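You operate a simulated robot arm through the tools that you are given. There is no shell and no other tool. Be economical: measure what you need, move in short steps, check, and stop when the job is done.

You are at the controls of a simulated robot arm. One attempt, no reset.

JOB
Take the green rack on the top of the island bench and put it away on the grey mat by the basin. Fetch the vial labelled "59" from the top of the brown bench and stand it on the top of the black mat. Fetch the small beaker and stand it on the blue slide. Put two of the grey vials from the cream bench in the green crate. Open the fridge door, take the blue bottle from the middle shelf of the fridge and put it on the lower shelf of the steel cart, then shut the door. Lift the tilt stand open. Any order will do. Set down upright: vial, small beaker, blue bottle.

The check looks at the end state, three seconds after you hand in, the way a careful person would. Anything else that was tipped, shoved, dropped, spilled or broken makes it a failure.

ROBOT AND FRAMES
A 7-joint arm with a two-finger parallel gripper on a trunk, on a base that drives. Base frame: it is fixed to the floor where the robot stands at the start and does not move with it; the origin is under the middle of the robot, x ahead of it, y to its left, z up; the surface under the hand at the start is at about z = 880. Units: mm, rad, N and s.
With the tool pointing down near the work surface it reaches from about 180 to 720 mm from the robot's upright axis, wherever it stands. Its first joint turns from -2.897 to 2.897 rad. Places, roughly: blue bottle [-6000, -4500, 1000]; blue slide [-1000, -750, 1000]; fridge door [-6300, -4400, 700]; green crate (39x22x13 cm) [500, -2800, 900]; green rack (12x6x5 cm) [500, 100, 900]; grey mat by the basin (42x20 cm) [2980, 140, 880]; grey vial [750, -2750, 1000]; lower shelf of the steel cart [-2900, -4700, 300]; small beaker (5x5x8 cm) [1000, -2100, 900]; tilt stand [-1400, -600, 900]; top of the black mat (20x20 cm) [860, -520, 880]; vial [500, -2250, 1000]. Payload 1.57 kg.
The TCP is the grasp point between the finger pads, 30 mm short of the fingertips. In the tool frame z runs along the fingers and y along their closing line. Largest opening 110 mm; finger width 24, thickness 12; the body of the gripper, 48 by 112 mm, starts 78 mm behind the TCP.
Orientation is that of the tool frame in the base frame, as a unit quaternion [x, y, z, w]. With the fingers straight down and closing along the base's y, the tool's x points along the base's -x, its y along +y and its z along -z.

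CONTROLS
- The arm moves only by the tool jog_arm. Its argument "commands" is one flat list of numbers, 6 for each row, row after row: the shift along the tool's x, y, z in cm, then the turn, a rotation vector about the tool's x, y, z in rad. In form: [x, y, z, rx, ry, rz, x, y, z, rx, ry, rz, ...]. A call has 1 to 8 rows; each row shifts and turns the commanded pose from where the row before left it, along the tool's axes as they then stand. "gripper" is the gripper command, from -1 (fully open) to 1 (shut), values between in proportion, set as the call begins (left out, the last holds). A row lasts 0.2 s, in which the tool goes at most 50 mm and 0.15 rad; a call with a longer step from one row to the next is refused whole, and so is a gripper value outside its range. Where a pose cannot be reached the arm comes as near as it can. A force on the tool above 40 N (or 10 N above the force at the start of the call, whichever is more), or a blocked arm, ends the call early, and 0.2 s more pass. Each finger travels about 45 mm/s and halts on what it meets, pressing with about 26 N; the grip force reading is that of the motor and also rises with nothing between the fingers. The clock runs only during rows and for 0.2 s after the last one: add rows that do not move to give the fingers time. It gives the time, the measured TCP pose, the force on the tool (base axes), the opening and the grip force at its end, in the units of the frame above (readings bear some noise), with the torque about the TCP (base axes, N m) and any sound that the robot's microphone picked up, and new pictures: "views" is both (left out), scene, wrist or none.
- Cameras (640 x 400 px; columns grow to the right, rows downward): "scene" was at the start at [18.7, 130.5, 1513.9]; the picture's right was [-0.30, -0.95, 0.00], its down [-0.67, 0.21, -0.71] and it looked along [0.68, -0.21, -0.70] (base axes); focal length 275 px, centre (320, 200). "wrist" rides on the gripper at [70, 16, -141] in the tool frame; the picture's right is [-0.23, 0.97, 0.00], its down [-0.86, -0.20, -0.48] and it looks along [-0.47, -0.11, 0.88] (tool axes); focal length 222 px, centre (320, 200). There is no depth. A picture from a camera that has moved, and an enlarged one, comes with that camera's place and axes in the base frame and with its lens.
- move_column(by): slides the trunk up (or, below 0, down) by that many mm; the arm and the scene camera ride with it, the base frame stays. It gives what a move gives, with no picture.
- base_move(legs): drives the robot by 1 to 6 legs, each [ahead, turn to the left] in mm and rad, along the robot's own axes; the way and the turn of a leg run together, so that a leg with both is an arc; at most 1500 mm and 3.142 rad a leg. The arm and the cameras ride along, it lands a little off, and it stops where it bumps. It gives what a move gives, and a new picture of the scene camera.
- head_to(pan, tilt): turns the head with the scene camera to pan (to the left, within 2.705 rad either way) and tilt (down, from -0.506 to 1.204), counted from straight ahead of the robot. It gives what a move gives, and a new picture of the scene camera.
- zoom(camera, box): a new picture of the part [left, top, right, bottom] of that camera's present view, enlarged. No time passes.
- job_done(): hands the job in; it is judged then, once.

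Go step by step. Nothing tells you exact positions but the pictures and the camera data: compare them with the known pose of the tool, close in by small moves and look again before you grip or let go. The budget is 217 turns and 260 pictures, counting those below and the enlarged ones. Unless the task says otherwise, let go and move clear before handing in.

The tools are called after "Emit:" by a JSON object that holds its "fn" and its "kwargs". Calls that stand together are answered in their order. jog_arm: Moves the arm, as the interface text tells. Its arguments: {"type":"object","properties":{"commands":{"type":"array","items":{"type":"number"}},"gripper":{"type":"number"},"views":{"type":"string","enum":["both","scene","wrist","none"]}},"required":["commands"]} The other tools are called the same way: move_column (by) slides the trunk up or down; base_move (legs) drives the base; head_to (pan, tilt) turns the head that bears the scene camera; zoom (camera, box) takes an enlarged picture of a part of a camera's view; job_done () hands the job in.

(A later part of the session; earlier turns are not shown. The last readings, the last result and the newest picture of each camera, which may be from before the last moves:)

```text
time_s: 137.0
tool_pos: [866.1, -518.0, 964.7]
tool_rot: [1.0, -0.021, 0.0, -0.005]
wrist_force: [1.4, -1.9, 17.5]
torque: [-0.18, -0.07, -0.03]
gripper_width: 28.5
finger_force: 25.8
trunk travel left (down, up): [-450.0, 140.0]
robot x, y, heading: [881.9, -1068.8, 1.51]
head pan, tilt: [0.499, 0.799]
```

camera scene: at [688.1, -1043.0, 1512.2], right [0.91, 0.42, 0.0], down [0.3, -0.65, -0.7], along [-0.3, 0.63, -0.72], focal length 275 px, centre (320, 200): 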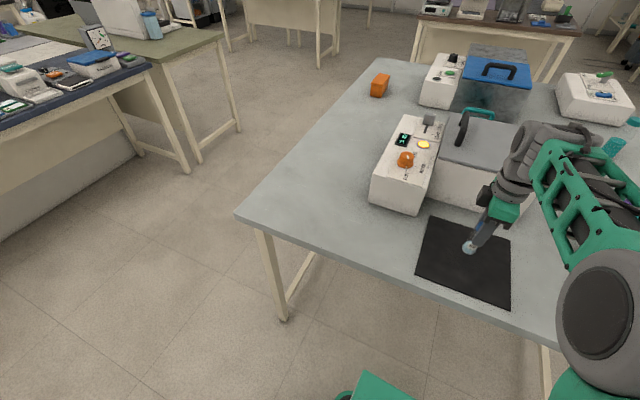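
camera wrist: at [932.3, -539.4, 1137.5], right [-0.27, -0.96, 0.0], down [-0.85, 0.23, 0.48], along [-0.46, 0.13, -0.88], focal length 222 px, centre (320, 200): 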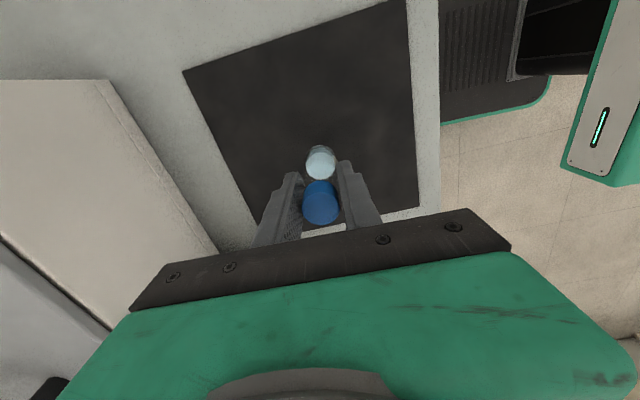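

Contact; releasing and rising.

Emit:
{"fn": "jog_arm", "kwargs": {"commands": [0, 0, 0, 0, 0, 0, 0, 0, 0, 0, 0, 0, 0, 0, 0, 0, 0, 0, 0, 0, 0, 0, 0, 0], "gripper": -0.2, "views": "wrist"}}

Emit:
{"fn": "jog_arm", "kwargs": {"commands": [0, 0, -2, 0, 0, 0, 0, 0, -4, 0, 0, 0, 0, 0, -4, 0, 0, 0, 0, 0, -4, 0, 0, 0, 0, 0, -4, 0, 0, 0, 0, 0, 0, 0, 0, 0], "views": "both"}}

```text
time_s: 138.0
tool_pos: [867.2, -519.3, 960.1]
tool_rot: [1.0, -0.022, 0.0, -0.002]
wrist_force: [0.6, -0.6, 0.2]
torque: [-0.03, -0.02, 0.02]
gripper_width: 65.7
finger_force: 0.0
trunk travel left (down, up): [-450.0, 140.0]
robot x, y, heading: [877.8, -1066.6, 1.515]
head pan, tilt: [0.499, 0.799]
camera wrist: at [935.0, -539.2, 1103.0], right [-0.27, -0.96, 0.0], down [-0.85, 0.23, 0.48], along [-0.46, 0.13, -0.88], focal length 222 px, centre (320, 200)
```

wrist: 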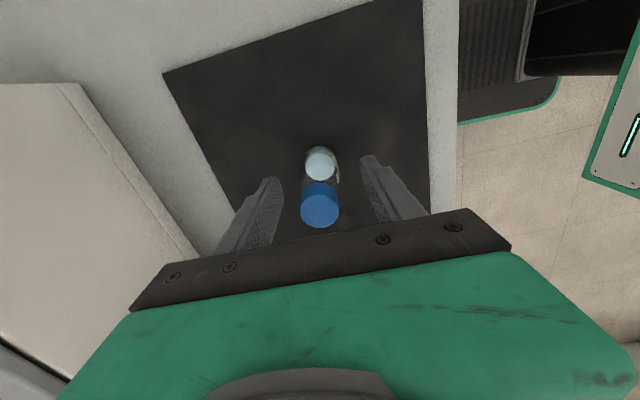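

```text
time_s: 139.4
tool_pos: [866.2, -519.9, 1142.1]
tool_rot: [1.0, -0.022, 0.0, -0.002]
wrist_force: [-0.2, -0.1, -1.6]
torque: [0.0, -0.01, 0.0]
gripper_width: 66.2
finger_force: 0.0
trunk travel left (down, up): [-450.0, 140.0]
robot x, y, heading: [882.6, -1067.6, 1.508]
head pan, tilt: [0.499, 0.799]
camera scene: at [688.1, -1043.2, 1512.2], right [0.91, 0.42, 0.0], down [0.3, -0.65, -0.7], along [-0.3, 0.63, -0.72], focal length 275 px, centre (320, 200)
camera wrist: at [934.7, -540.7, 1283.2], right [-0.27, -0.96, 0.0], down [-0.85, 0.23, 0.48], along [-0.46, 0.13, -0.88], focal length 222 px, centre (320, 200)
```

scene: 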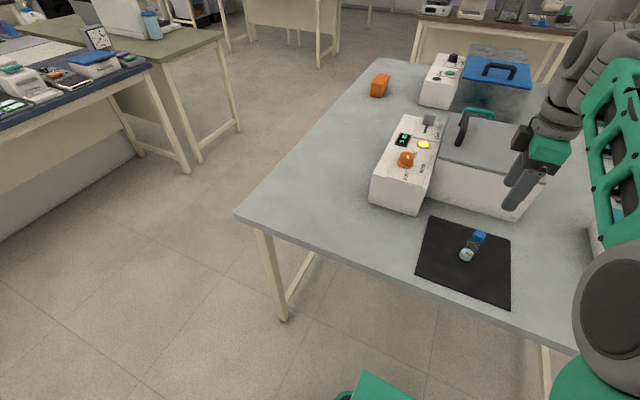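
wrist: 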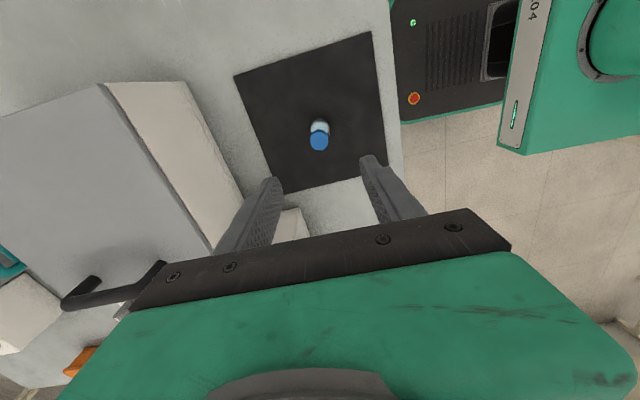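

Vial 59 stands upright on the mat. Next, the grey vials: I back off and drive to the right end of the brown bench to see the cream bench.

Emit:
{"fn": "base_move", "kwargs": {"legs": [[-180, 0], [0, 1.63], [1080, 0], [0, 1.571], [500, 0]]}}

Emit:
{"fn": "head_to", "kwargs": {"pan": 0.55, "tilt": 0.4}}

```text
time_s: 156.5
tool_pos: [-165.4, -2287.3, 1140.2]
tool_rot: [-0.022, 1.0, -0.003, 0.0]
wrist_force: [0.1, -0.3, 0.4]
torque: [0.0, -0.01, -0.01]
gripper_width: 66.0
finger_force: 0.1
trunk travel left (down, up): [-450.0, 140.0]
robot x, y, heading: [-227.7, -1742.6, -1.542]
head pan, tilt: [0.499, 0.799]
camera scene: at [-31.2, -1749.6, 1512.2], right [-0.86, -0.5, 0.0], down [-0.36, 0.62, -0.7], along [0.35, -0.6, -0.72], focal length 275 px, centre (320, 200)
```

scene: 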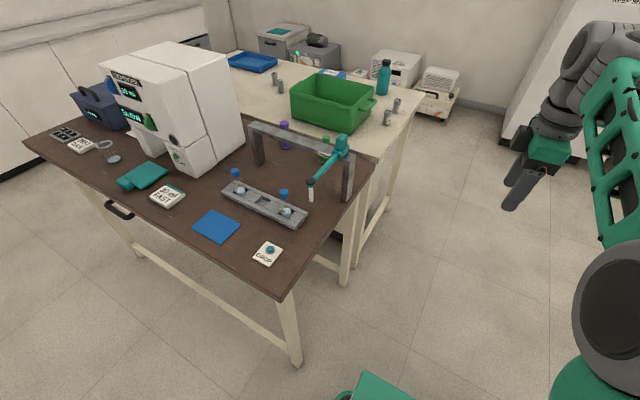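

```text
time_s: 157.4
tool_pos: [-165.1, -2286.4, 1141.1]
tool_rot: [-0.021, 1.0, -0.004, 0.0]
wrist_force: [0.3, 0.4, -0.4]
torque: [0.01, 0.0, -0.02]
gripper_width: 65.9
finger_force: 0.1
trunk travel left (down, up): [-450.0, 140.0]
robot x, y, heading: [-228.6, -1741.7, -1.548]
head pan, tilt: [0.55, 0.4]
camera scene: at [-21.2, -1757.4, 1547.2], right [-0.84, -0.54, 0.0], down [-0.21, 0.33, -0.92], along [0.5, -0.77, -0.39], focal length 275 px, centre (320, 200)
```

scene: 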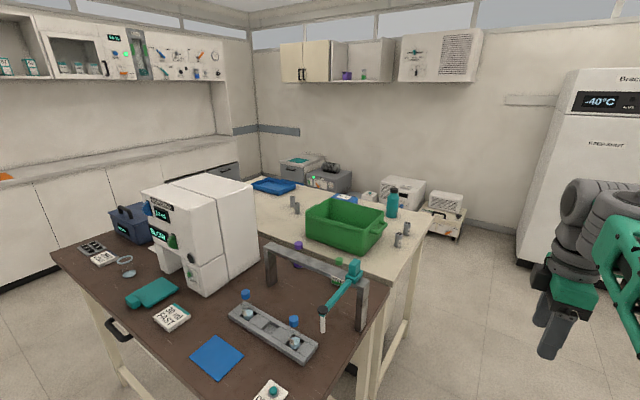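

Emit:
{"fn": "zoom", "kwargs": {"camera": "scene", "box": [230, 160, 450, 300]}}

```text
2.86 times, centred on (340, 230) of scene
camera zoom: at [-21.2, -1757.4, 1547.2], right [-0.84, -0.54, 0.0], down [-0.21, 0.33, -0.92], along [0.5, -0.77, -0.39], focal length 785 px, centre (263, 114)
```

zoom: 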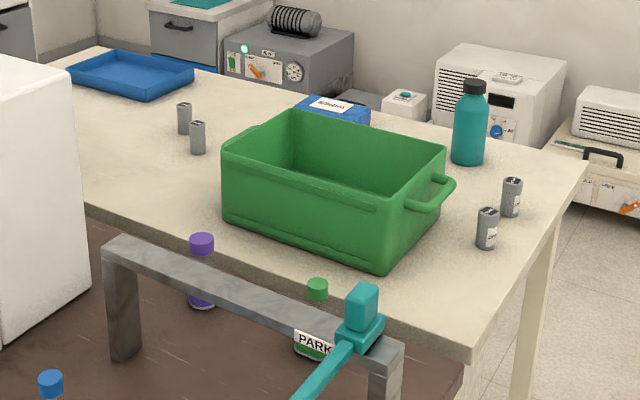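

The two grey vials right of the crate stand near (254, -2823) and (251, -2934). I'll tuck the arm and drive round to face them from the right end of the cream bench.

Emit:
{"fn": "jog_arm", "kwargs": {"commands": [0.5, 4, -2, 0, 0, 0, 0.5, 4, -2, 0, 0, 0, 0.5, 4, -2, 0, 0, 0, 0.5, 4, -2, 0, 0, 0, 0, 0, 0, 0, 0, 0], "gripper": -0.6, "views": "none"}}

Emit:
{"fn": "base_move", "kwargs": {"legs": [[1130, 0], [0, 1.548], [60, 0]]}}

Emit:
{"fn": "head_to", "kwargs": {"pan": 0.4, "tilt": 0.8}}

Emit:
{"fn": "jog_arm", "kwargs": {"commands": [0, 0, 0, 0, 0, 0], "views": "wrist"}}

```text
time_s: 158.6
tool_pos: [-187.4, -2126.6, 1219.1]
tool_rot: [-0.022, 1.0, -0.002, 0.0]
wrist_force: [0.1, 0.4, 0.6]
torque: [0.01, -0.03, -0.01]
gripper_width: 88.0
finger_force: 0.1
trunk travel left (down, up): [-450.0, 140.0]
robot x, y, heading: [-227.1, -1744.8, -1.542]
head pan, tilt: [0.55, 0.4]
```

```text
time_s: 168.7
tool_pos: [250.3, -2863.3, 1219.4]
tool_rot: [0.711, -0.703, 0.001, -0.002]
wrist_force: [0.6, 0.3, 0.8]
torque: [0.02, 0.03, -0.02]
gripper_width: 88.0
finger_force: 0.1
trunk travel left (down, up): [-450.0, 140.0]
robot x, y, heading: [-134.0, -2889.1, -0.011]
head pan, tilt: [0.55, 0.4]
camera scene: at [-111.8, -2684.4, 1547.3], right [0.52, -0.86, 0.0], down [-0.33, -0.2, -0.92], along [0.79, 0.48, -0.39], focal length 275 px, centre (320, 200)
```

scene: 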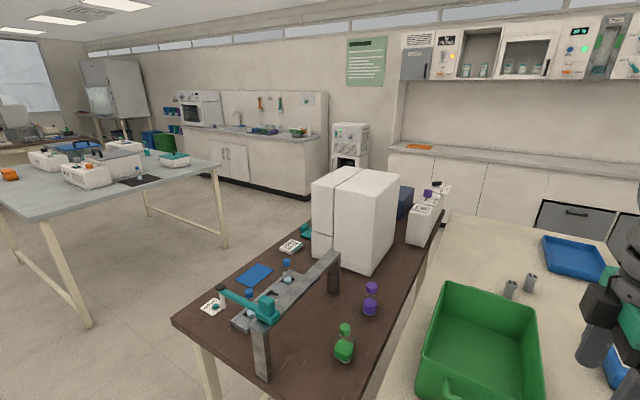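

```text
time_s: 169.6
tool_pos: [249.4, -2862.7, 1219.1]
tool_rot: [0.711, -0.703, 0.002, -0.002]
wrist_force: [-0.5, 0.5, 0.4]
torque: [-0.03, 0.03, 0.0]
gripper_width: 88.1
finger_force: 0.2
trunk travel left (down, up): [-450.0, 140.0]
robot x, y, heading: [-130.9, -2889.7, -0.004]
head pan, tilt: [0.4, 0.799]
camera scene: at [-117.2, -2701.3, 1512.3], right [0.38, -0.92, 0.0], down [-0.66, -0.28, -0.7], along [0.64, 0.27, -0.72], focal length 275 px, centre (320, 200)
```

scene: 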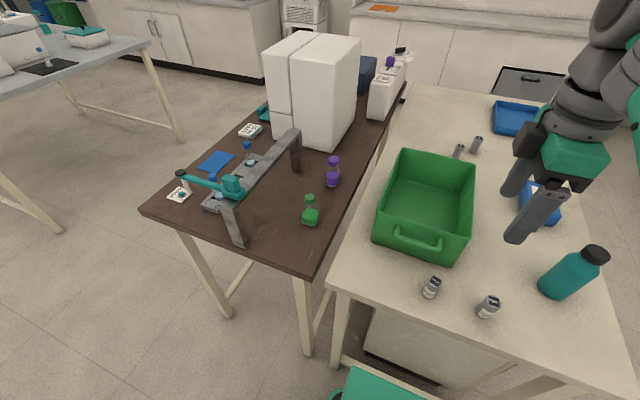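

```text
time_s: 170.0
tool_pos: [250.3, -2863.1, 1220.7]
tool_rot: [0.711, -0.703, 0.001, -0.001]
wrist_force: [0.3, -0.3, -0.1]
torque: [-0.01, 0.01, -0.01]
gripper_width: 87.9
finger_force: 0.0
trunk travel left (down, up): [-450.0, 140.0]
robot x, y, heading: [-135.6, -2888.3, -0.002]
head pan, tilt: [0.4, 0.799]
camera wrist: at [233.7, -2933.0, 1361.1], right [-0.98, 0.22, 0.0], down [0.19, 0.86, 0.48], along [0.11, 0.47, -0.88], focal length 222 px, centre (320, 200)
```

wrist: 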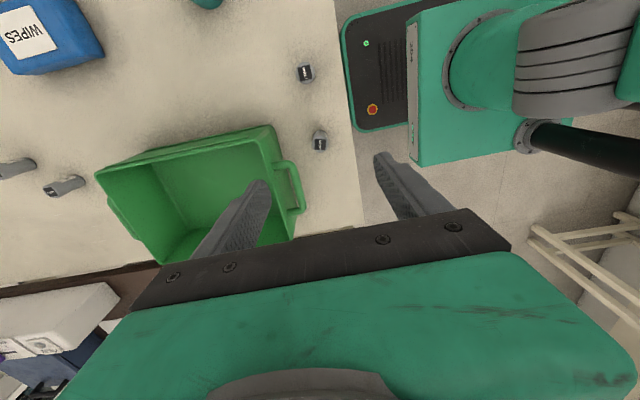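

The vials measure at about (257, -2828) and (258, -2946). I turn the gripper to close along y, clear of the crate handle, and go down over the nearer one.

Emit:
{"fn": "jog_arm", "kwargs": {"commands": [0, 0, 0, 0, 0, 0.15, 0, 0, 0, 0, 0, 0.15, 0, 0, 0, 0, 0, 0.15, 0, 0, 0, 0, 0, 0.15, 0, 0, 0, 0, 0, 0.15, 0, 0, 0, 0, 0, 0.15, 0, 0, 0, 0, 0, 0.15, 0, 0, 0, 0, 0, 0.15], "gripper": -0.4, "views": "none"}}

Emit:
{"fn": "jog_arm", "kwargs": {"commands": [0, 0, 0, 0, 0, 0.15, 0, 0, 0, 0, 0, 0.15, 0, 0, 0, 0, 0, 0.08, -0.7, 3.5, 4, 0, 0, 0, 0, 0, 4, 0, 0, 0, 0, 0, 4, 0, 0, 0, 0, 0, 4, 0, 0, 0, 0, 0, 0, 0, 0, 0], "views": "both"}}

```text
time_s: 171.8
tool_pos: [249.0, -2863.2, 1219.8]
tool_rot: [-0.189, 0.982, 0.0, 0.002]
wrist_force: [0.1, -0.4, 0.4]
torque: [0.01, -0.04, 0.0]
gripper_width: 77.0
finger_force: 0.1
trunk travel left (down, up): [-450.0, 140.0]
robot x, y, heading: [-133.5, -2890.1, -0.009]
head pan, tilt: [0.4, 0.799]
```

```text
refused: row 4 steps farther than a row can; nothing moved
```

Emit:
{"fn": "jog_arm", "kwargs": {"commands": [0, 0, 0, 0, 0, 0.15, 0, 0, 0, 0, 0, 0.15, 0, 0, 0, 0, 0, 0.08, -0.7, 3.5, 0, 0, 0, 0, 0, 0, 4, 0, 0, 0, 0, 0, 4, 0, 0, 0, 0, 0, 4, 0, 0, 0, 0, 0, 4, 0, 0, 0], "views": "both"}}

```text
time_s: 173.6
tool_pos: [259.5, -2829.6, 1042.2]
tool_rot: [0.0, 1.0, -0.004, -0.021]
wrist_force: [-0.4, -0.1, -0.1]
torque: [-0.03, -0.01, -0.01]
gripper_width: 76.8
finger_force: 0.0
trunk travel left (down, up): [-450.0, 140.0]
robot x, y, heading: [-131.4, -2887.8, -0.008]
head pan, tilt: [0.4, 0.799]
camera scene: at [-117.0, -2701.4, 1510.6], right [0.38, -0.92, 0.0], down [-0.66, -0.28, -0.7], along [0.64, 0.27, -0.72], focal length 275 px, centre (320, 200)
camera wrist: at [194.7, -2811.8, 1185.3], right [0.23, 0.97, -0.02], down [0.88, -0.2, 0.44], along [0.43, -0.12, -0.9], focal length 222 px, centre (320, 200)
```

scene: 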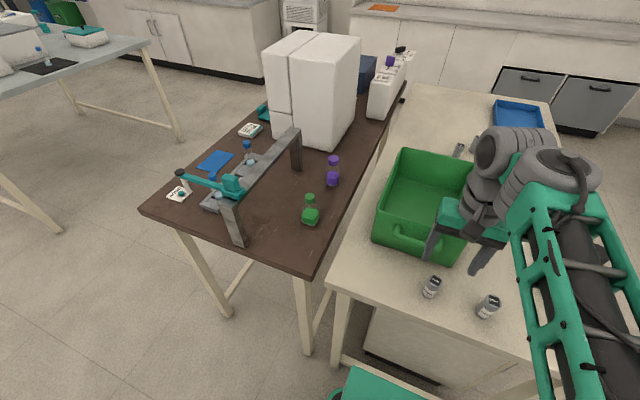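
wrist: 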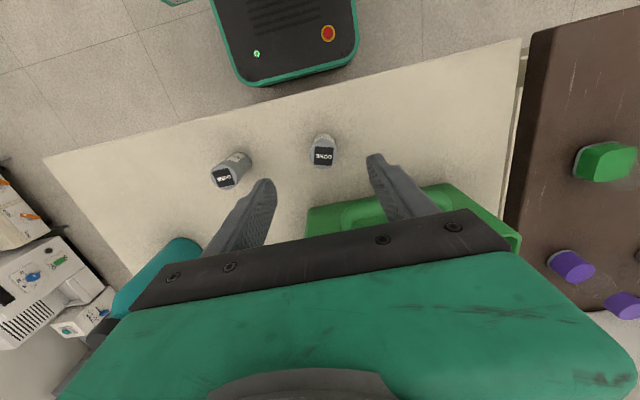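

Centred over the vial. Going lower and checking the slight tilt.

Emit:
{"fn": "jog_arm", "kwargs": {"commands": [0, 0, 3, 0, 0, 0, 0, 0, 3, 0, 0, 0, 0, 0, 0, 0, 0, 0], "views": "none"}}

```text
time_s: 174.1
tool_pos: [252.4, -2834.4, 956.9]
tool_rot: [0.006, 0.996, -0.01, -0.083]
wrist_force: [-0.3, 0.2, 0.1]
torque: [0.02, -0.01, 0.0]
gripper_width: 77.1
finger_force: 0.1
trunk travel left (down, up): [-450.0, 140.0]
robot x, y, heading: [-133.9, -2889.1, -0.004]
head pan, tilt: [0.4, 0.799]
stopped in row 2: the arm was blocked; the commanded pose is now the measured one
```

The arm hit a joint limit at this short reach. I rise, straighten the tool, and back the base off to get a longer reach.

Emit:
{"fn": "jog_arm", "kwargs": {"commands": [0, 0, -4, 0, -0.05, 0, 0, 0, -4, 0, -0.06, 0, 0, 0, -4, 0, -0.056, 0, 0, 0, 0, 0, 0, 0], "views": "none"}}

Emit:
{"fn": "base_move", "kwargs": {"legs": [[-150, 0]]}}

```text
time_s: 175.1
tool_pos: [265.8, -2829.9, 1077.5]
tool_rot: [0.004, 1.0, -0.013, -0.013]
wrist_force: [0.0, 0.1, -0.6]
torque: [0.01, 0.04, 0.01]
gripper_width: 76.9
finger_force: 0.0
trunk travel left (down, up): [-450.0, 140.0]
robot x, y, heading: [-130.2, -2888.2, -0.005]
head pan, tilt: [0.4, 0.799]
```

```text
time_s: 176.5
tool_pos: [112.9, -2830.4, 1075.5]
tool_rot: [0.006, 1.0, -0.014, -0.012]
wrist_force: [0.5, -0.7, -0.2]
torque: [0.02, 0.01, 0.01]
gripper_width: 77.1
finger_force: 0.0
trunk travel left (down, up): [-450.0, 140.0]
robot x, y, heading: [-283.2, -2890.9, -0.007]
head pan, tilt: [0.4, 0.799]
camera scene: at [-269.2, -2700.5, 1512.3], right [0.38, -0.92, 0.0], down [-0.66, -0.28, -0.7], along [0.64, 0.27, -0.72], focal length 275 px, centre (320, 200)
```

scene: 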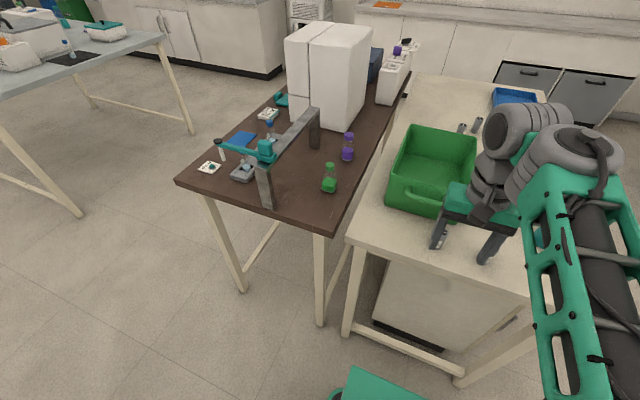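

Now extending forward to the vial with the tilt corrected.

Emit:
{"fn": "jog_arm", "kwargs": {"commands": [0, 0, 0, -0.028, -0.024, 0, -3.6, 0, 0, 0, 0, 0, -3.6, 0, 0, 0, 0, 0, -3.6, 0, 0, 0, 0, 0, -3.7, 0, 0, 0, 0, 0, 0, 0, 4, 0, 0, 0, 0, 0, 0, 0, 0, 0], "views": "wrist"}}

```text
time_s: 178.1
tool_pos: [258.4, -2834.6, 1034.6]
tool_rot: [0.006, 1.0, 0.001, 0.0]
wrist_force: [-0.1, -0.1, -0.5]
torque: [-0.02, 0.03, 0.01]
gripper_width: 77.3
finger_force: 0.1
trunk travel left (down, up): [-450.0, 140.0]
robot x, y, heading: [-284.5, -2887.9, -0.006]
head pan, tilt: [0.4, 0.799]
camera wrist: at [188.1, -2817.5, 1175.9], right [0.24, 0.97, 0.0], down [0.85, -0.21, 0.48], along [0.46, -0.11, -0.88], focal length 222 px, centre (320, 200)
```

wrist: 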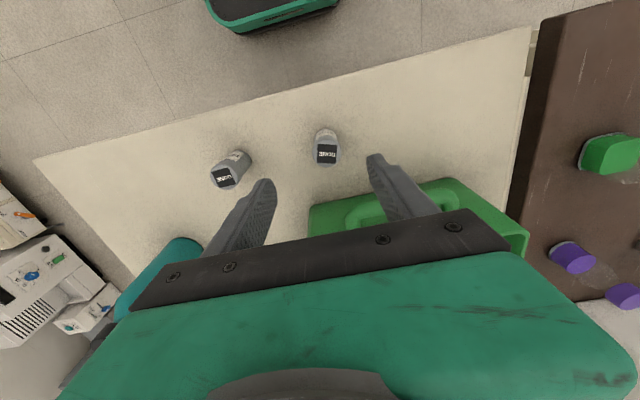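

Emit:
{"fn": "jog_arm", "kwargs": {"commands": [0, 0.7, 3, 0, 0, 0, 0, 0, 3, 0, 0, 0, 0, 0, 3, 0, 0, 0, 0, 0, 2.6, 0, 0, 0, 0, 0, 0, 0, 0, 0], "views": "wrist"}}

Emit:
{"fn": "jog_arm", "kwargs": {"commands": [0, 0, 0, 0, 0, 0, 0, 0, 0, 0, 0, 0, 0, 0, 0, 0, 0, 0, 0, 0, 0, 0, 0, 0, 0, 0, 0, 0, 0, 0], "gripper": 1, "views": "none"}}

```text
time_s: 179.3
tool_pos: [258.0, -2823.6, 917.5]
tool_rot: [0.006, 1.0, 0.001, -0.001]
wrist_force: [-0.1, 0.0, -1.1]
torque: [-0.03, 0.01, 0.03]
gripper_width: 77.0
finger_force: 0.0
trunk travel left (down, up): [-450.0, 140.0]
robot x, y, heading: [-286.9, -2887.1, -0.005]
head pan, tilt: [0.4, 0.799]
camera wrist: at [189.1, -2808.2, 1059.5], right [0.24, 0.97, 0.0], down [0.85, -0.21, 0.48], along [0.46, -0.11, -0.88], focal length 222 px, centre (320, 200)
```

wrist: 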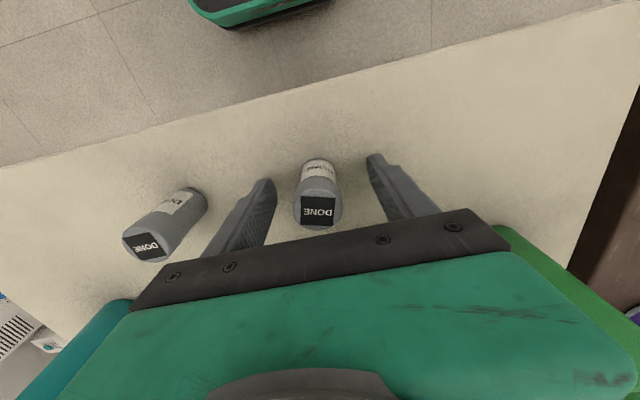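

```text
time_s: 180.5
tool_pos: [258.0, -2823.9, 918.0]
tool_rot: [0.006, 1.0, 0.001, -0.001]
wrist_force: [0.6, 0.0, 0.3]
torque: [-0.04, -0.01, 0.02]
gripper_width: 30.5
finger_force: 26.0
trunk travel left (down, up): [-450.0, 140.0]
robot x, y, heading: [-290.1, -2885.6, -0.011]
head pan, tilt: [0.4, 0.799]
```

Held at 30.5 mm. Lift above the crate's rim, and drive forward so the crate comes into reach.

Emit:
{"fn": "jog_arm", "kwargs": {"commands": [0, 0, -3, 0, 0, 0, 0, 0, -4, 0, 0, 0, 0, 0, -4, 0, 0, 0, 0, 0, -4, 0, 0, 0, 0, 0, -4, 0, 0, 0, 0, 0, 0, 0, 0, 0], "views": "none"}}

Emit:
{"fn": "base_move", "kwargs": {"legs": [[180, 0]]}}

Emit:
{"fn": "jog_arm", "kwargs": {"commands": [-2, 4, 0, 0, 0, 0, -2, 0, 0, 0, 0, 0, 0, 0, 0, 0, 0, 0], "views": "wrist"}}

```text
time_s: 181.9
tool_pos: [256.6, -2824.1, 1111.0]
tool_rot: [0.006, 1.0, 0.001, -0.001]
wrist_force: [1.0, 0.5, -0.9]
torque: [0.0, 0.03, 0.02]
gripper_width: 30.1
finger_force: 26.4
trunk travel left (down, up): [-450.0, 140.0]
robot x, y, heading: [-283.8, -2887.4, -0.008]
head pan, tilt: [0.4, 0.799]
```

```text
time_s: 183.4
tool_pos: [433.9, -2824.0, 1108.7]
tool_rot: [0.006, 1.0, 0.001, -0.001]
wrist_force: [0.8, -0.4, -0.8]
torque: [0.02, 0.02, 0.0]
gripper_width: 30.3
finger_force: 27.0
trunk travel left (down, up): [-450.0, 140.0]
robot x, y, heading: [-105.8, -2884.6, -0.002]
head pan, tilt: [0.4, 0.799]
camera scene: at [-92.5, -2701.3, 1512.2], right [0.39, -0.92, 0.0], down [-0.66, -0.28, -0.7], along [0.64, 0.27, -0.72], focal length 275 px, centre (320, 200)
```

scene: 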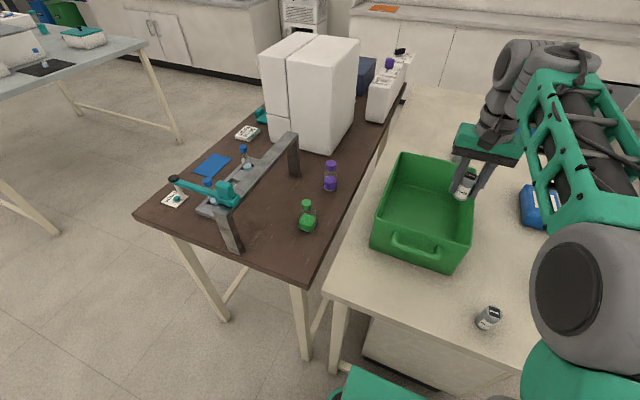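

```text
time_s: 184.2
tool_pos: [474.1, -2785.4, 1109.9]
tool_rot: [0.005, 1.0, 0.0, -0.001]
wrist_force: [0.5, -0.3, -0.8]
torque: [0.01, -0.01, -0.02]
gripper_width: 30.5
finger_force: 25.8
trunk travel left (down, up): [-450.0, 140.0]
robot x, y, heading: [-108.3, -2887.1, -0.007]
head pan, tilt: [0.4, 0.799]
camera wrist: at [404.5, -2769.1, 1251.0], right [0.24, 0.97, 0.0], down [0.85, -0.21, 0.48], along [0.46, -0.11, -0.88], focal length 222 px, centre (320, 200)
```

wrist: 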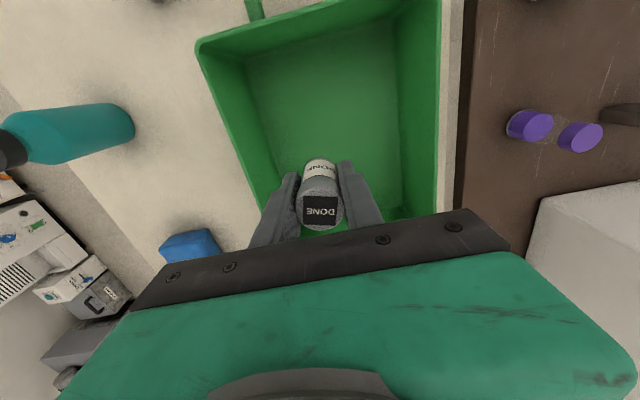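

The vial hangs over the crate; I centre it across the width and lower it to the floor of the crate.

Emit:
{"fn": "jog_arm", "kwargs": {"commands": [0, 2, 0, 0, 0, 0, 0, 0, 4, 0, 0, 0, 0, 0, 4, 0, 0, 0, 0, 0, 4, 0, 0, 0, 0, 0, 4, 0, 0, 0, 0, 0, 1, 0, 0, 0, 0, 0, 0.5, 0, 0, 0, 0, 0, 0, 0, 0, 0], "views": "none"}}

Emit:
{"fn": "jog_arm", "kwargs": {"commands": [0, 0, 0.4, 0, 0, 0, 0, 0, 0.4, 0, 0, 0, 0, 0, 0.3, 0, 0, 0, 0, 0, 0.3, 0, 0, 0, 0, 0, 0.3, 0, 0, 0, 0, 0, 0.3, 0, 0, 0], "views": "wrist"}}

```text
time_s: 186.0
tool_pos: [478.5, -2767.2, 946.7]
tool_rot: [0.006, 1.0, 0.002, -0.001]
wrist_force: [0.3, 0.3, -0.5]
torque: [-0.01, 0.02, -0.01]
gripper_width: 30.3
finger_force: 25.9
out of reach, approached as far as the arm can: row 5, 6
trunk travel left (down, up): [-450.0, 140.0]
robot x, y, heading: [-110.6, -2887.7, -0.006]
head pan, tilt: [0.4, 0.799]
```

```text
time_s: 187.4
tool_pos: [483.7, -2766.9, 935.0]
tool_rot: [0.005, 1.0, -0.001, -0.004]
wrist_force: [-0.2, 0.0, -1.2]
torque: [0.0, -0.03, 0.03]
gripper_width: 30.2
finger_force: 26.0
out of reach, approached as far as the arm can: row 4, 6
trunk travel left (down, up): [-450.0, 140.0]
robot x, y, heading: [-109.1, -2888.8, -0.004]
head pan, tilt: [0.4, 0.799]
camera wrist: at [414.1, -2750.2, 1077.1], right [0.24, 0.97, 0.0], down [0.86, -0.21, 0.47], along [0.46, -0.11, -0.88], focal length 222 px, centre (320, 200)
```

wrist: 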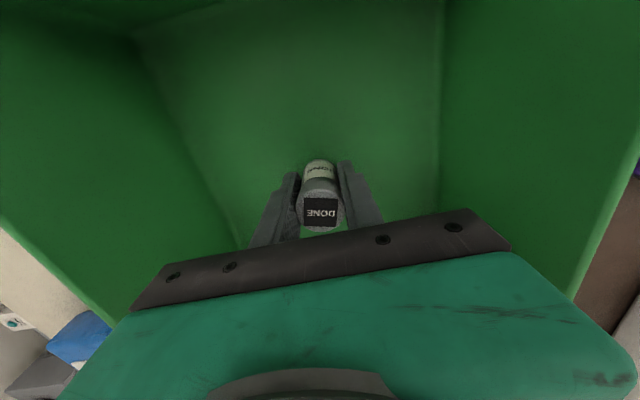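

The arm is at its low limit here, so I lower the last bit with the trunk.

Emit:
{"fn": "move_column", "kwargs": {"by": -8}}

```text
time_s: 187.9
tool_pos: [482.0, -2766.7, 926.9]
tool_rot: [0.005, 1.0, -0.001, -0.005]
wrist_force: [-0.2, -1.2, -0.8]
torque: [0.01, -0.02, -0.01]
gripper_width: 30.2
finger_force: 26.0
trunk travel left (down, up): [-442.0, 148.0]
robot x, y, heading: [-108.9, -2890.9, -0.009]
head pan, tilt: [0.4, 0.799]
```

Emit:
{"fn": "move_column", "kwargs": {"by": -4}}

```text
time_s: 188.5
tool_pos: [484.2, -2768.3, 924.1]
tool_rot: [0.005, 1.0, -0.001, -0.003]
wrist_force: [1.1, 0.1, 3.6]
torque: [-0.02, -0.1, 0.0]
gripper_width: 30.4
finger_force: 25.5
trunk travel left (down, up): [-438.0, 152.0]
robot x, y, heading: [-109.2, -2888.4, -0.001]
head pan, tilt: [0.4, 0.799]
```

Touching the floor of the crate; releasing and rising.

Emit:
{"fn": "jog_arm", "kwargs": {"commands": [0, 0, 0, 0, 0, 0, 0, 0, 0, 0, 0, 0, 0, 0, 0, 0, 0, 0], "gripper": -0.3, "views": "none"}}

Emit:
{"fn": "jog_arm", "kwargs": {"commands": [0, 0, -2, 0, 0, 0, 0, 0, -4, 0, 0, 0, 0, 0, -4, 0, 0, 0, 0, 0, -4, 0, 0, 0, 0, 0, -4, 0, 0, 0, 0, 0, 0, 0, 0, 0], "views": "wrist"}}

Emit:
{"fn": "base_move", "kwargs": {"legs": [[-200, 0]]}}

```text
time_s: 189.3
tool_pos: [483.2, -2765.3, 922.2]
tool_rot: [0.005, 1.0, -0.001, -0.004]
wrist_force: [0.3, 0.5, 0.5]
torque: [0.01, 0.03, 0.01]
gripper_width: 71.4
finger_force: 0.0
trunk travel left (down, up): [-438.0, 152.0]
robot x, y, heading: [-110.0, -2889.5, -0.002]
head pan, tilt: [0.4, 0.799]
```

```text
time_s: 190.7
tool_pos: [486.7, -2767.9, 1103.4]
tool_rot: [0.006, 1.0, -0.001, -0.006]
wrist_force: [-0.1, 0.4, -0.5]
torque: [0.02, 0.0, 0.01]
gripper_width: 71.6
finger_force: 0.0
trunk travel left (down, up): [-438.0, 152.0]
robot x, y, heading: [-104.9, -2887.9, -0.001]
head pan, tilt: [0.4, 0.799]
camera wrist: at [417.6, -2750.5, 1244.2], right [0.24, 0.97, 0.0], down [0.86, -0.21, 0.47], along [0.46, -0.12, -0.88], focal length 222 px, centre (320, 200)
```

wrist: 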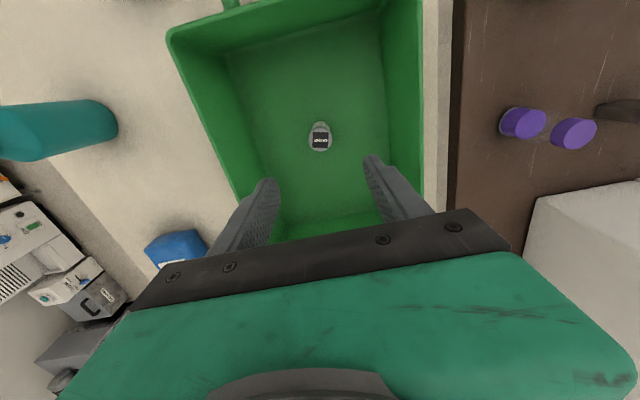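

```text
time_s: 192.3
tool_pos: [280.9, -2768.5, 1103.5]
tool_rot: [0.007, 1.0, -0.001, -0.004]
wrist_force: [0.3, -0.5, 0.7]
torque: [-0.03, 0.01, 0.02]
gripper_width: 71.6
finger_force: 0.1
trunk travel left (down, up): [-438.0, 152.0]
robot x, y, heading: [-313.4, -2886.9, -0.008]
head pan, tilt: [0.4, 0.799]
camera scene: at [-297.7, -2700.2, 1500.2], right [0.38, -0.92, 0.0], down [-0.66, -0.27, -0.7], along [0.64, 0.27, -0.72], focal length 275 px, centre (320, 200)
```

scene: 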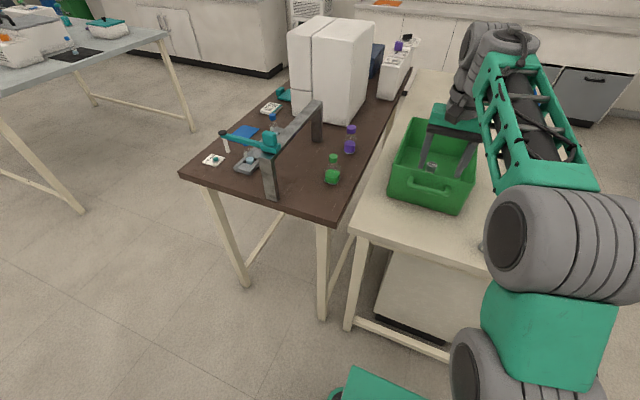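

The first vial stands in the crate. Now over to the second at about (258, -2946).

Emit:
{"fn": "jog_arm", "kwargs": {"commands": [0.6, -4.45, 0, 0, 0, 0, 0.6, -4.45, 0, 0, 0, 0, 0.6, -4.45, 0, 0, 0, 0, 0.5, -4.45, 0, 0, 0, 0, 0, 0, 4, 0, 0, 0, 0, 0, 3, 0, 0, 0, 0, 0, 0, 0, 0, 0], "views": "wrist"}}

```text
time_s: 193.9
tool_pos: [254.5, -2946.5, 1033.0]
tool_rot: [0.007, 1.0, 0.0, -0.002]
wrist_force: [0.6, -0.4, 0.5]
torque: [0.03, 0.04, -0.03]
gripper_width: 71.3
finger_force: 0.1
trunk travel left (down, up): [-438.0, 152.0]
robot x, y, heading: [-313.1, -2884.8, -0.011]
head pan, tilt: [0.4, 0.799]
camera wrist: at [186.9, -2929.4, 1174.8], right [0.24, 0.97, 0.0], down [0.86, -0.21, 0.47], along [0.46, -0.12, -0.88], focal length 222 px, centre (320, 200)
```

wrist: 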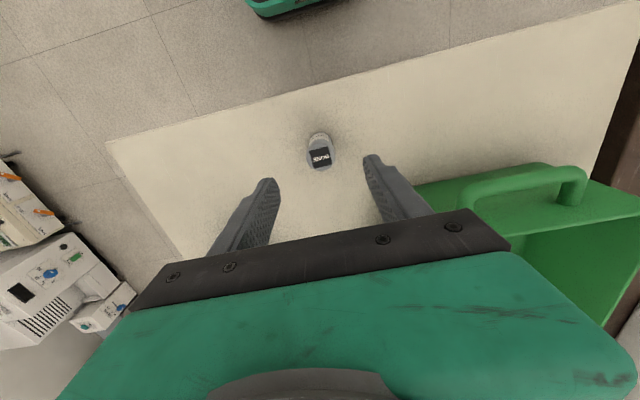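

Emit:
{"fn": "jog_arm", "kwargs": {"commands": [-0.4, -0.25, 3, 0, 0, 0, 0, 0, 3, 0, 0, 0, 0, 0, 3, 0, 0, 0, 0, 0, 2.5, 0, 0, 0, 0, 0, 0, 0, 0, 0], "views": "wrist"}}

Emit:
{"fn": "jog_arm", "kwargs": {"commands": [0, 0, 0, 0, 0, 0, 0, 0, 0, 0, 0, 0, 0, 0, 0, 0, 0, 0, 0, 0, 0, 0, 0, 0, 0, 0, 0, 0, 0, 0], "gripper": 1, "views": "none"}}

Emit:
{"fn": "jog_arm", "kwargs": {"commands": [0, 0, -3, 0, 0, 0, 0, 0, -4, 0, 0, 0, 0, 0, -4, 0, 0, 0, 0, 0, -4, 0, 0, 0, 0, 0, -4, 0, 0, 0, 0, 0, 0, 0, 0, 0], "views": "none"}}

Emit:
{"fn": "base_move", "kwargs": {"legs": [[170, 0]]}}

```text
time_s: 195.1
tool_pos: [258.9, -2947.9, 918.4]
tool_rot: [0.006, 1.0, -0.001, -0.004]
wrist_force: [0.4, -0.5, 0.7]
torque: [0.05, 0.0, -0.01]
gripper_width: 71.6
finger_force: 0.1
trunk travel left (down, up): [-438.0, 152.0]
robot x, y, heading: [-312.3, -2884.6, -0.01]
head pan, tilt: [0.4, 0.799]
camera wrist: at [188.7, -2931.2, 1060.9], right [0.24, 0.97, 0.0], down [0.86, -0.21, 0.47], along [0.46, -0.12, -0.88], focal length 222 px, centre (320, 200)
```

wrist: 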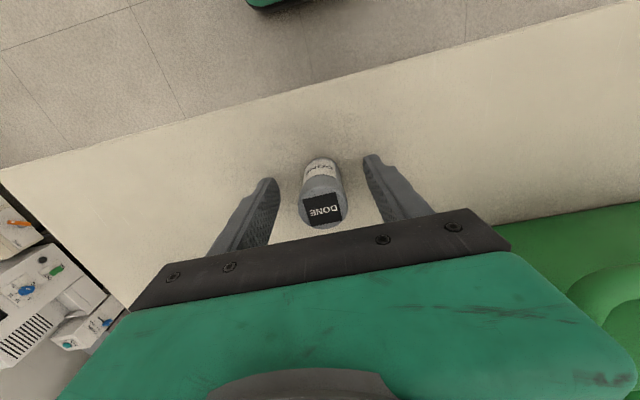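

```text
time_s: 196.3
tool_pos: [257.1, -2948.2, 919.3]
tool_rot: [0.007, 1.0, 0.0, -0.005]
wrist_force: [0.5, 0.9, 0.3]
torque: [0.0, 0.03, -0.01]
gripper_width: 30.6
finger_force: 25.9
trunk travel left (down, up): [-438.0, 152.0]
robot x, y, heading: [-315.2, -2887.8, -0.008]
head pan, tilt: [0.4, 0.799]
```

```text
time_s: 197.7
tool_pos: [260.6, -2946.1, 1105.1]
tool_rot: [0.006, 1.0, 0.0, -0.008]
wrist_force: [1.0, 0.2, -2.5]
torque: [0.02, 0.16, -0.03]
gripper_width: 30.8
finger_force: 26.3
trunk travel left (down, up): [-438.0, 152.0]
robot x, y, heading: [-318.3, -2886.0, -0.008]
head pan, tilt: [0.4, 0.799]
```

```text
time_s: 199.1
tool_pos: [425.2, -2944.7, 1109.1]
tool_rot: [0.005, 1.0, 0.0, -0.004]
wrist_force: [-0.6, -0.6, -0.6]
torque: [-0.04, -0.01, 0.0]
gripper_width: 30.3
finger_force: 26.3
trunk travel left (down, up): [-438.0, 152.0]
robot x, y, heading: [-144.9, -2887.7, -0.006]
head pan, tilt: [0.4, 0.799]
camera scene: at [-130.7, -2701.2, 1500.2], right [0.39, -0.92, 0.0], down [-0.66, -0.28, -0.7], along [0.64, 0.27, -0.72], focal length 275 px, centre (320, 200)
```

scene: 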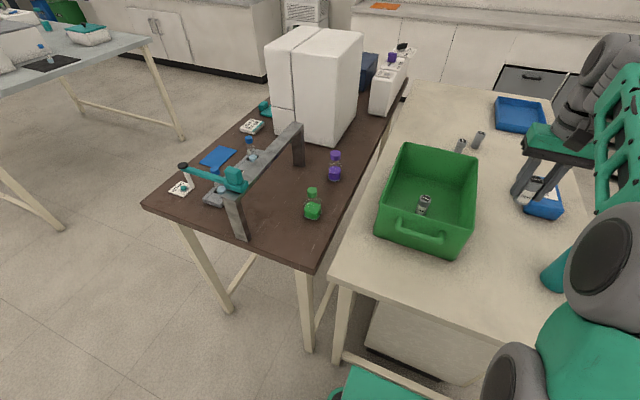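

Moving it over the crate beside the first and lowering.

Emit:
{"fn": "jog_arm", "kwargs": {"commands": [0, 4.5, 0, 0, 0, 0, 0, 4.5, 0, 0, 0, 0, 0, 4.5, 0, 0, 0, 0, 0, 4.4, 0, 0, 0, 0, 0, 0, 4, 0, 0, 0, 0, 0, 0, 0, 0, 0], "views": "wrist"}}

Emit:
{"fn": "jog_arm", "kwargs": {"commands": [0, 0, 4, 0, 0, 0, 0, 0, 4, 0, 0, 0, 0, 0, 4, 0, 0, 0, 0, 0, 1, 0, 0, 0, 0, 0, 0.5, 0, 0, 0, 0, 0, 0, 0, 0, 0], "views": "wrist"}}

```text
time_s: 200.5
tool_pos: [425.2, -2766.3, 1071.5]
tool_rot: [0.004, 1.0, 0.001, -0.001]
wrist_force: [-0.9, -0.2, -0.6]
torque: [0.04, -0.06, 0.01]
gripper_width: 30.5
finger_force: 26.3
trunk travel left (down, up): [-438.0, 152.0]
robot x, y, heading: [-147.3, -2890.3, -0.006]
head pan, tilt: [0.4, 0.799]
camera wrist: at [356.1, -2750.9, 1212.9], right [0.24, 0.97, 0.0], down [0.85, -0.21, 0.47], along [0.46, -0.11, -0.88], focal length 222 px, centre (320, 200)
```

wrist: 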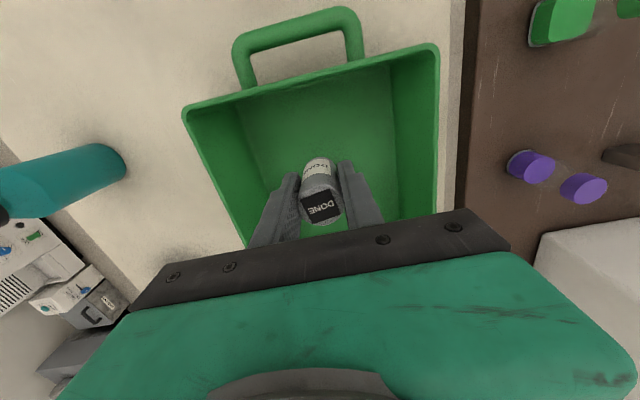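

```text
time_s: 201.9
tool_pos: [425.0, -2767.2, 937.6]
tool_rot: [0.005, 1.0, 0.0, -0.004]
wrist_force: [-0.2, 0.3, -0.3]
torque: [-0.02, 0.0, 0.01]
gripper_width: 30.6
finger_force: 25.7
out of reach, approached as far as the arm can: row 4
trunk travel left (down, up): [-438.0, 152.0]
robot x, y, heading: [-146.8, -2889.4, 0.0]
head pan, tilt: [0.4, 0.799]
camera wrist: at [356.8, -2750.7, 1079.9], right [0.24, 0.97, 0.0], down [0.86, -0.21, 0.47], along [0.46, -0.11, -0.88], focal length 222 px, centre (320, 200)
```

wrist: 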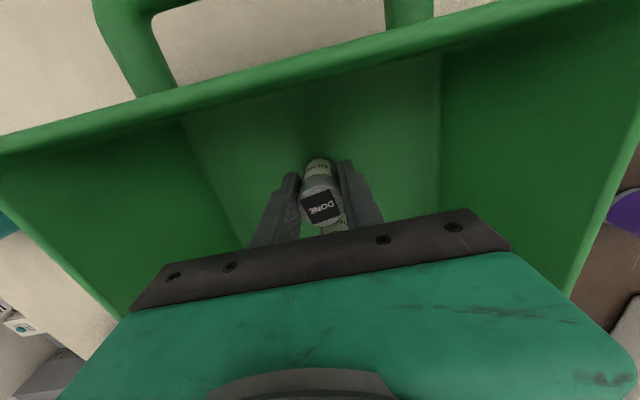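

Emit:
{"fn": "move_column", "kwargs": {"by": -9}}

Emit:
{"fn": "move_column", "kwargs": {"by": -4}}

```text
time_s: 202.5
tool_pos: [425.8, -2767.3, 932.6]
tool_rot: [0.005, 1.0, 0.0, -0.001]
wrist_force: [0.1, -0.2, 15.1]
torque: [0.01, 0.04, -0.03]
gripper_width: 30.5
finger_force: 26.0
trunk travel left (down, up): [-429.0, 161.0]
robot x, y, heading: [-142.9, -2887.8, -0.007]
head pan, tilt: [0.4, 0.799]
```

```text
time_s: 203.1
tool_pos: [425.1, -2766.1, 928.4]
tool_rot: [0.005, 1.0, 0.0, -0.002]
wrist_force: [2.1, 0.9, 18.7]
torque: [0.05, -0.12, -0.03]
gripper_width: 30.4
finger_force: 26.4
trunk travel left (down, up): [-425.0, 165.0]
robot x, y, heading: [-150.5, -2888.8, -0.0]
head pan, tilt: [0.4, 0.799]
```

Contact at 18 N; releasing and rising.

Emit:
{"fn": "jog_arm", "kwargs": {"commands": [0, 0, 0, 0, 0, 0, 0, 0, 0, 0, 0, 0, 0, 0, 0, 0, 0, 0], "gripper": -0.3, "views": "none"}}

Emit:
{"fn": "jog_arm", "kwargs": {"commands": [0, 0, -2, 0, 0, 0, 0, 0, -4, 0, 0, 0, 0, 0, -4, 0, 0, 0, 0, 0, -4, 0, 0, 0, 0, 0, -4, 0, 0, 0, 0, 0, 0, 0, 0, 0], "views": "wrist"}}

Emit:
{"fn": "base_move", "kwargs": {"legs": [[-200, 0]]}}

```text
time_s: 203.8
tool_pos: [424.6, -2766.2, 924.7]
tool_rot: [0.005, 1.0, 0.0, -0.005]
wrist_force: [0.4, -0.4, -0.2]
torque: [0.0, -0.02, -0.03]
gripper_width: 71.7
finger_force: 0.0
trunk travel left (down, up): [-425.0, 165.0]
robot x, y, heading: [-147.9, -2886.6, -0.002]
head pan, tilt: [0.4, 0.799]
```

```text
time_s: 205.2
tool_pos: [429.5, -2766.1, 1101.7]
tool_rot: [0.005, 1.0, 0.0, -0.006]
wrist_force: [1.1, -0.1, -0.2]
torque: [0.0, 0.01, 0.0]
gripper_width: 71.7
finger_force: 0.0
trunk travel left (down, up): [-425.0, 165.0]
robot x, y, heading: [-145.9, -2883.9, -0.001]
head pan, tilt: [0.4, 0.799]
camera wrist: at [361.4, -2749.6, 1243.5], right [0.24, 0.97, -0.01], down [0.86, -0.21, 0.47], along [0.45, -0.12, -0.88], focal length 222 px, centre (320, 200)
```

wrist: 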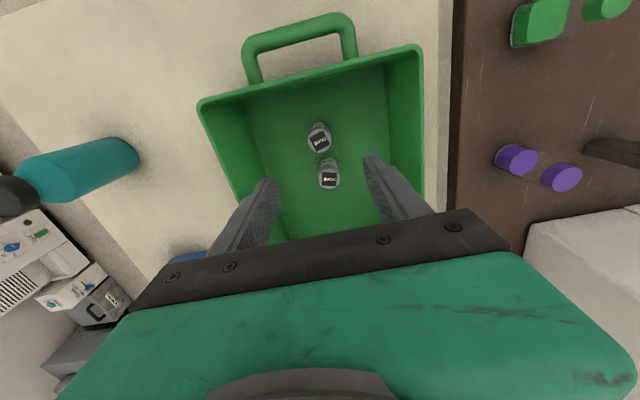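

```text
time_s: 206.8
tool_pos: [230.3, -2767.3, 1106.1]
tool_rot: [0.005, 1.0, 0.0, -0.004]
wrist_force: [0.5, 0.2, 0.5]
torque: [0.01, 0.01, 0.0]
gripper_width: 71.4
finger_force: 0.0
trunk travel left (down, up): [-425.0, 165.0]
robot x, y, heading: [-347.7, -2883.3, -0.007]
head pan, tilt: [0.4, 0.799]
camera scene: at [-330.4, -2700.4, 1487.2], right [0.39, -0.92, 0.0], down [-0.66, -0.28, -0.7], along [0.64, 0.27, -0.72], focal length 275 px, centre (320, 200)
```

scene: 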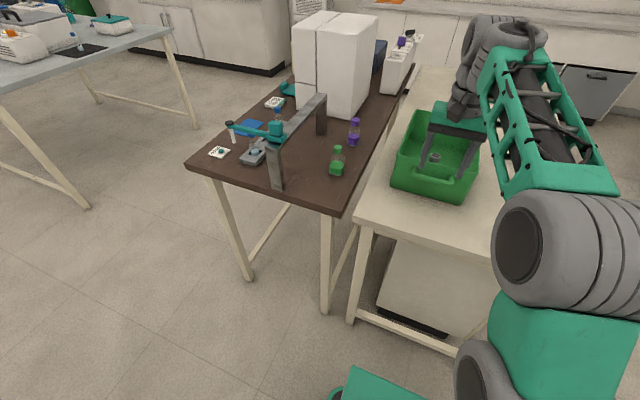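

Both grey vials stand in the crate. Next the small beaker: I raise the trunk back and drive around to its front.

Emit:
{"fn": "move_column", "kwargs": {"by": 25}}

Emit:
{"fn": "base_move", "kwargs": {"legs": [[-150, 0], [0, 1.575], [1400, 0], [265, 0], [0, -1.571], [1400, 0]]}}

```text
time_s: 207.6
tool_pos: [228.6, -2765.4, 1128.9]
tool_rot: [0.005, 1.0, 0.0, -0.004]
wrist_force: [0.6, -0.6, 0.1]
torque: [0.01, 0.01, 0.02]
gripper_width: 71.5
finger_force: 0.0
trunk travel left (down, up): [-450.0, 140.0]
robot x, y, heading: [-347.9, -2884.8, -0.003]
head pan, tilt: [0.4, 0.799]
```

```text
time_s: 231.0
tool_pos: [1522.5, -1189.8, 1128.9]
tool_rot: [0.023, 1.0, 0.001, -0.004]
wrist_force: [-0.3, 0.2, 0.2]
torque: [-0.03, 0.01, 0.02]
gripper_width: 71.6
finger_force: 0.0
trunk travel left (down, up): [-450.0, 140.0]
robot x, y, heading: [946.4, -1288.7, -0.036]
head pan, tilt: [0.4, 0.799]
camera scene: at [967.0, -1104.3, 1512.2], right [0.35, -0.94, 0.0], down [-0.67, -0.25, -0.7], along [0.65, 0.25, -0.72], focal length 275 px, centre (320, 200)
```

scene: 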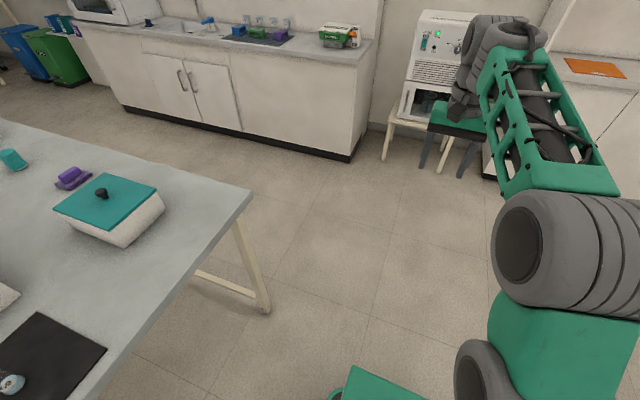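

Emit:
{"fn": "base_move", "kwargs": {"legs": [[95, 0], [0, -1.535], [180, 0]]}}

Emit:
{"fn": "head_to", "kwargs": {"pan": -0.4, "tilt": 0.75}}

Emit:
{"fn": "jog_arm", "kwargs": {"commands": [0, 0, 0, 0, 0, 0], "gripper": -0.6, "views": "wrist"}}

```text
time_s: 236.9
tool_pos: [1164.3, -2046.0, 1127.2]
tool_rot: [0.709, 0.706, 0.003, -0.003]
wrist_force: [-0.5, 0.1, 0.5]
torque: [0.05, 0.01, 0.01]
gripper_width: 71.1
finger_force: 0.1
trunk travel left (down, up): [-450.0, 140.0]
robot x, y, heading: [1043.3, -1471.9, -1.568]
head pan, tilt: [0.4, 0.799]
camera scene: at [1227.3, -1485.8, 1512.2], right [-0.92, -0.39, 0.0], down [-0.28, 0.66, -0.7], along [0.27, -0.64, -0.72], focal length 275 px, centre (320, 200)
```

scene: 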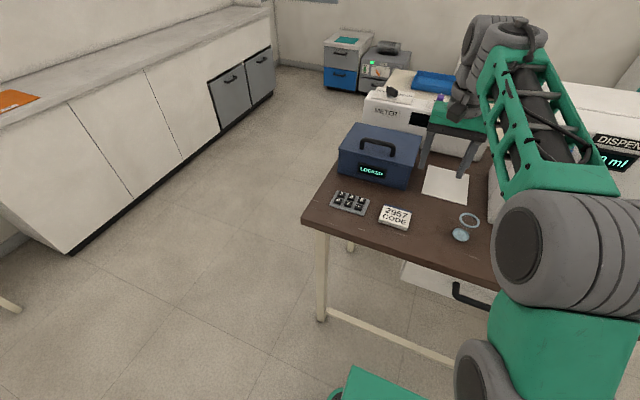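

```text
time_s: 238.1
tool_pos: [1163.9, -2045.8, 1128.8]
tool_rot: [0.709, 0.706, 0.004, -0.003]
wrist_force: [0.4, -0.5, -0.1]
torque: [0.0, 0.01, 0.04]
gripper_width: 71.3
finger_force: 0.1
trunk travel left (down, up): [-450.0, 140.0]
robot x, y, heading: [1038.2, -1474.9, -1.57]
head pan, tilt: [-0.4, 0.75]
camera scene: at [1163.7, -1487.7, 1516.2], right [-0.92, 0.39, 0.0], down [0.26, 0.63, -0.73], along [-0.28, -0.67, -0.68], focal length 275 px, centre (320, 200)
```

scene: 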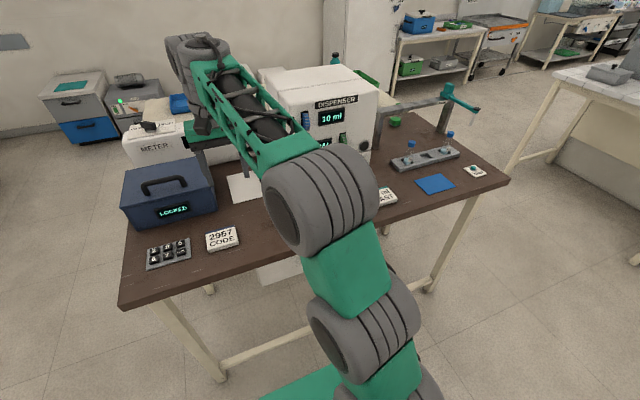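

```text
time_s: 238.4
tool_pos: [1163.0, -2046.6, 1130.1]
tool_rot: [0.709, 0.705, 0.003, -0.003]
wrist_force: [-0.1, 0.4, -0.3]
torque: [0.02, -0.01, 0.0]
gripper_width: 87.9
finger_force: 0.0
trunk travel left (down, up): [-450.0, 140.0]
robot x, y, heading: [1039.4, -1470.8, -1.568]
head pan, tilt: [-0.4, 0.75]
camera wrist: at [1180.5, -1978.2, 1270.8], right [0.97, -0.23, 0.0], down [-0.2, -0.86, 0.47], along [-0.11, -0.46, -0.88], focal length 222 px, centre (320, 200)
```

wrist: 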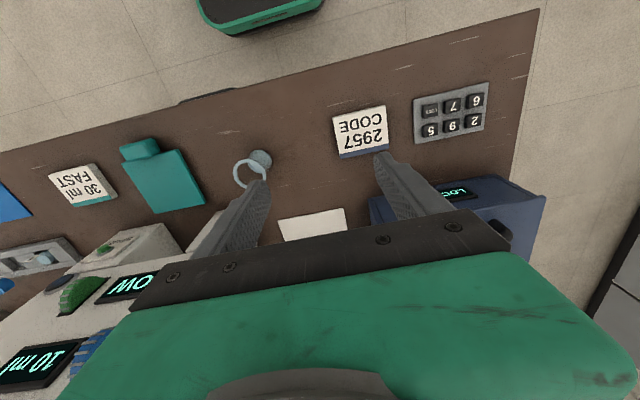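

The beaker is at (1048, -2075). I move above it and check.

Emit:
{"fn": "jog_arm", "kwargs": {"commands": [-0.95, -3.83, 0, 0, 0, 0, -0.95, -3.83, 0, 0, 0, 0, -0.95, -3.83, 0, 0, 0, 0, 0, 0, 4, 0, 0, 0, 0, 0, 4, 0, 0, 0, 0, 0, 0, 0, 0, 0], "views": "wrist"}}

```text
time_s: 239.8
tool_pos: [1049.8, -2073.0, 1049.9]
tool_rot: [0.708, 0.706, 0.003, -0.004]
wrist_force: [0.1, 0.2, -1.0]
torque: [0.02, -0.01, 0.0]
gripper_width: 87.9
finger_force: 0.1
trunk travel left (down, up): [-450.0, 140.0]
robot x, y, heading: [1040.3, -1479.8, -1.569]
head pan, tilt: [-0.4, 0.75]
camera wrist: at [1065.8, -2004.7, 1190.9], right [0.97, -0.23, 0.0], down [-0.2, -0.86, 0.47], along [-0.11, -0.46, -0.88], focal length 222 px, centre (320, 200)
```

wrist: 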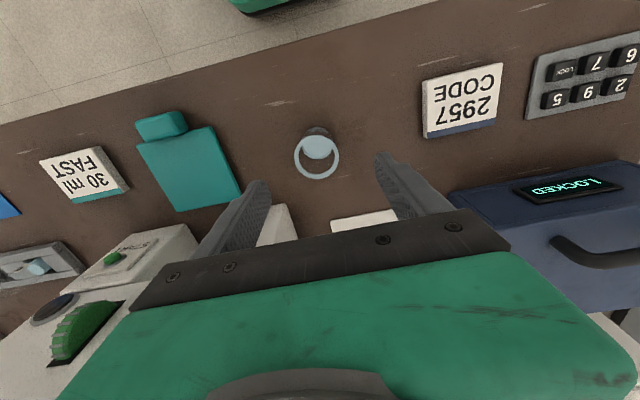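

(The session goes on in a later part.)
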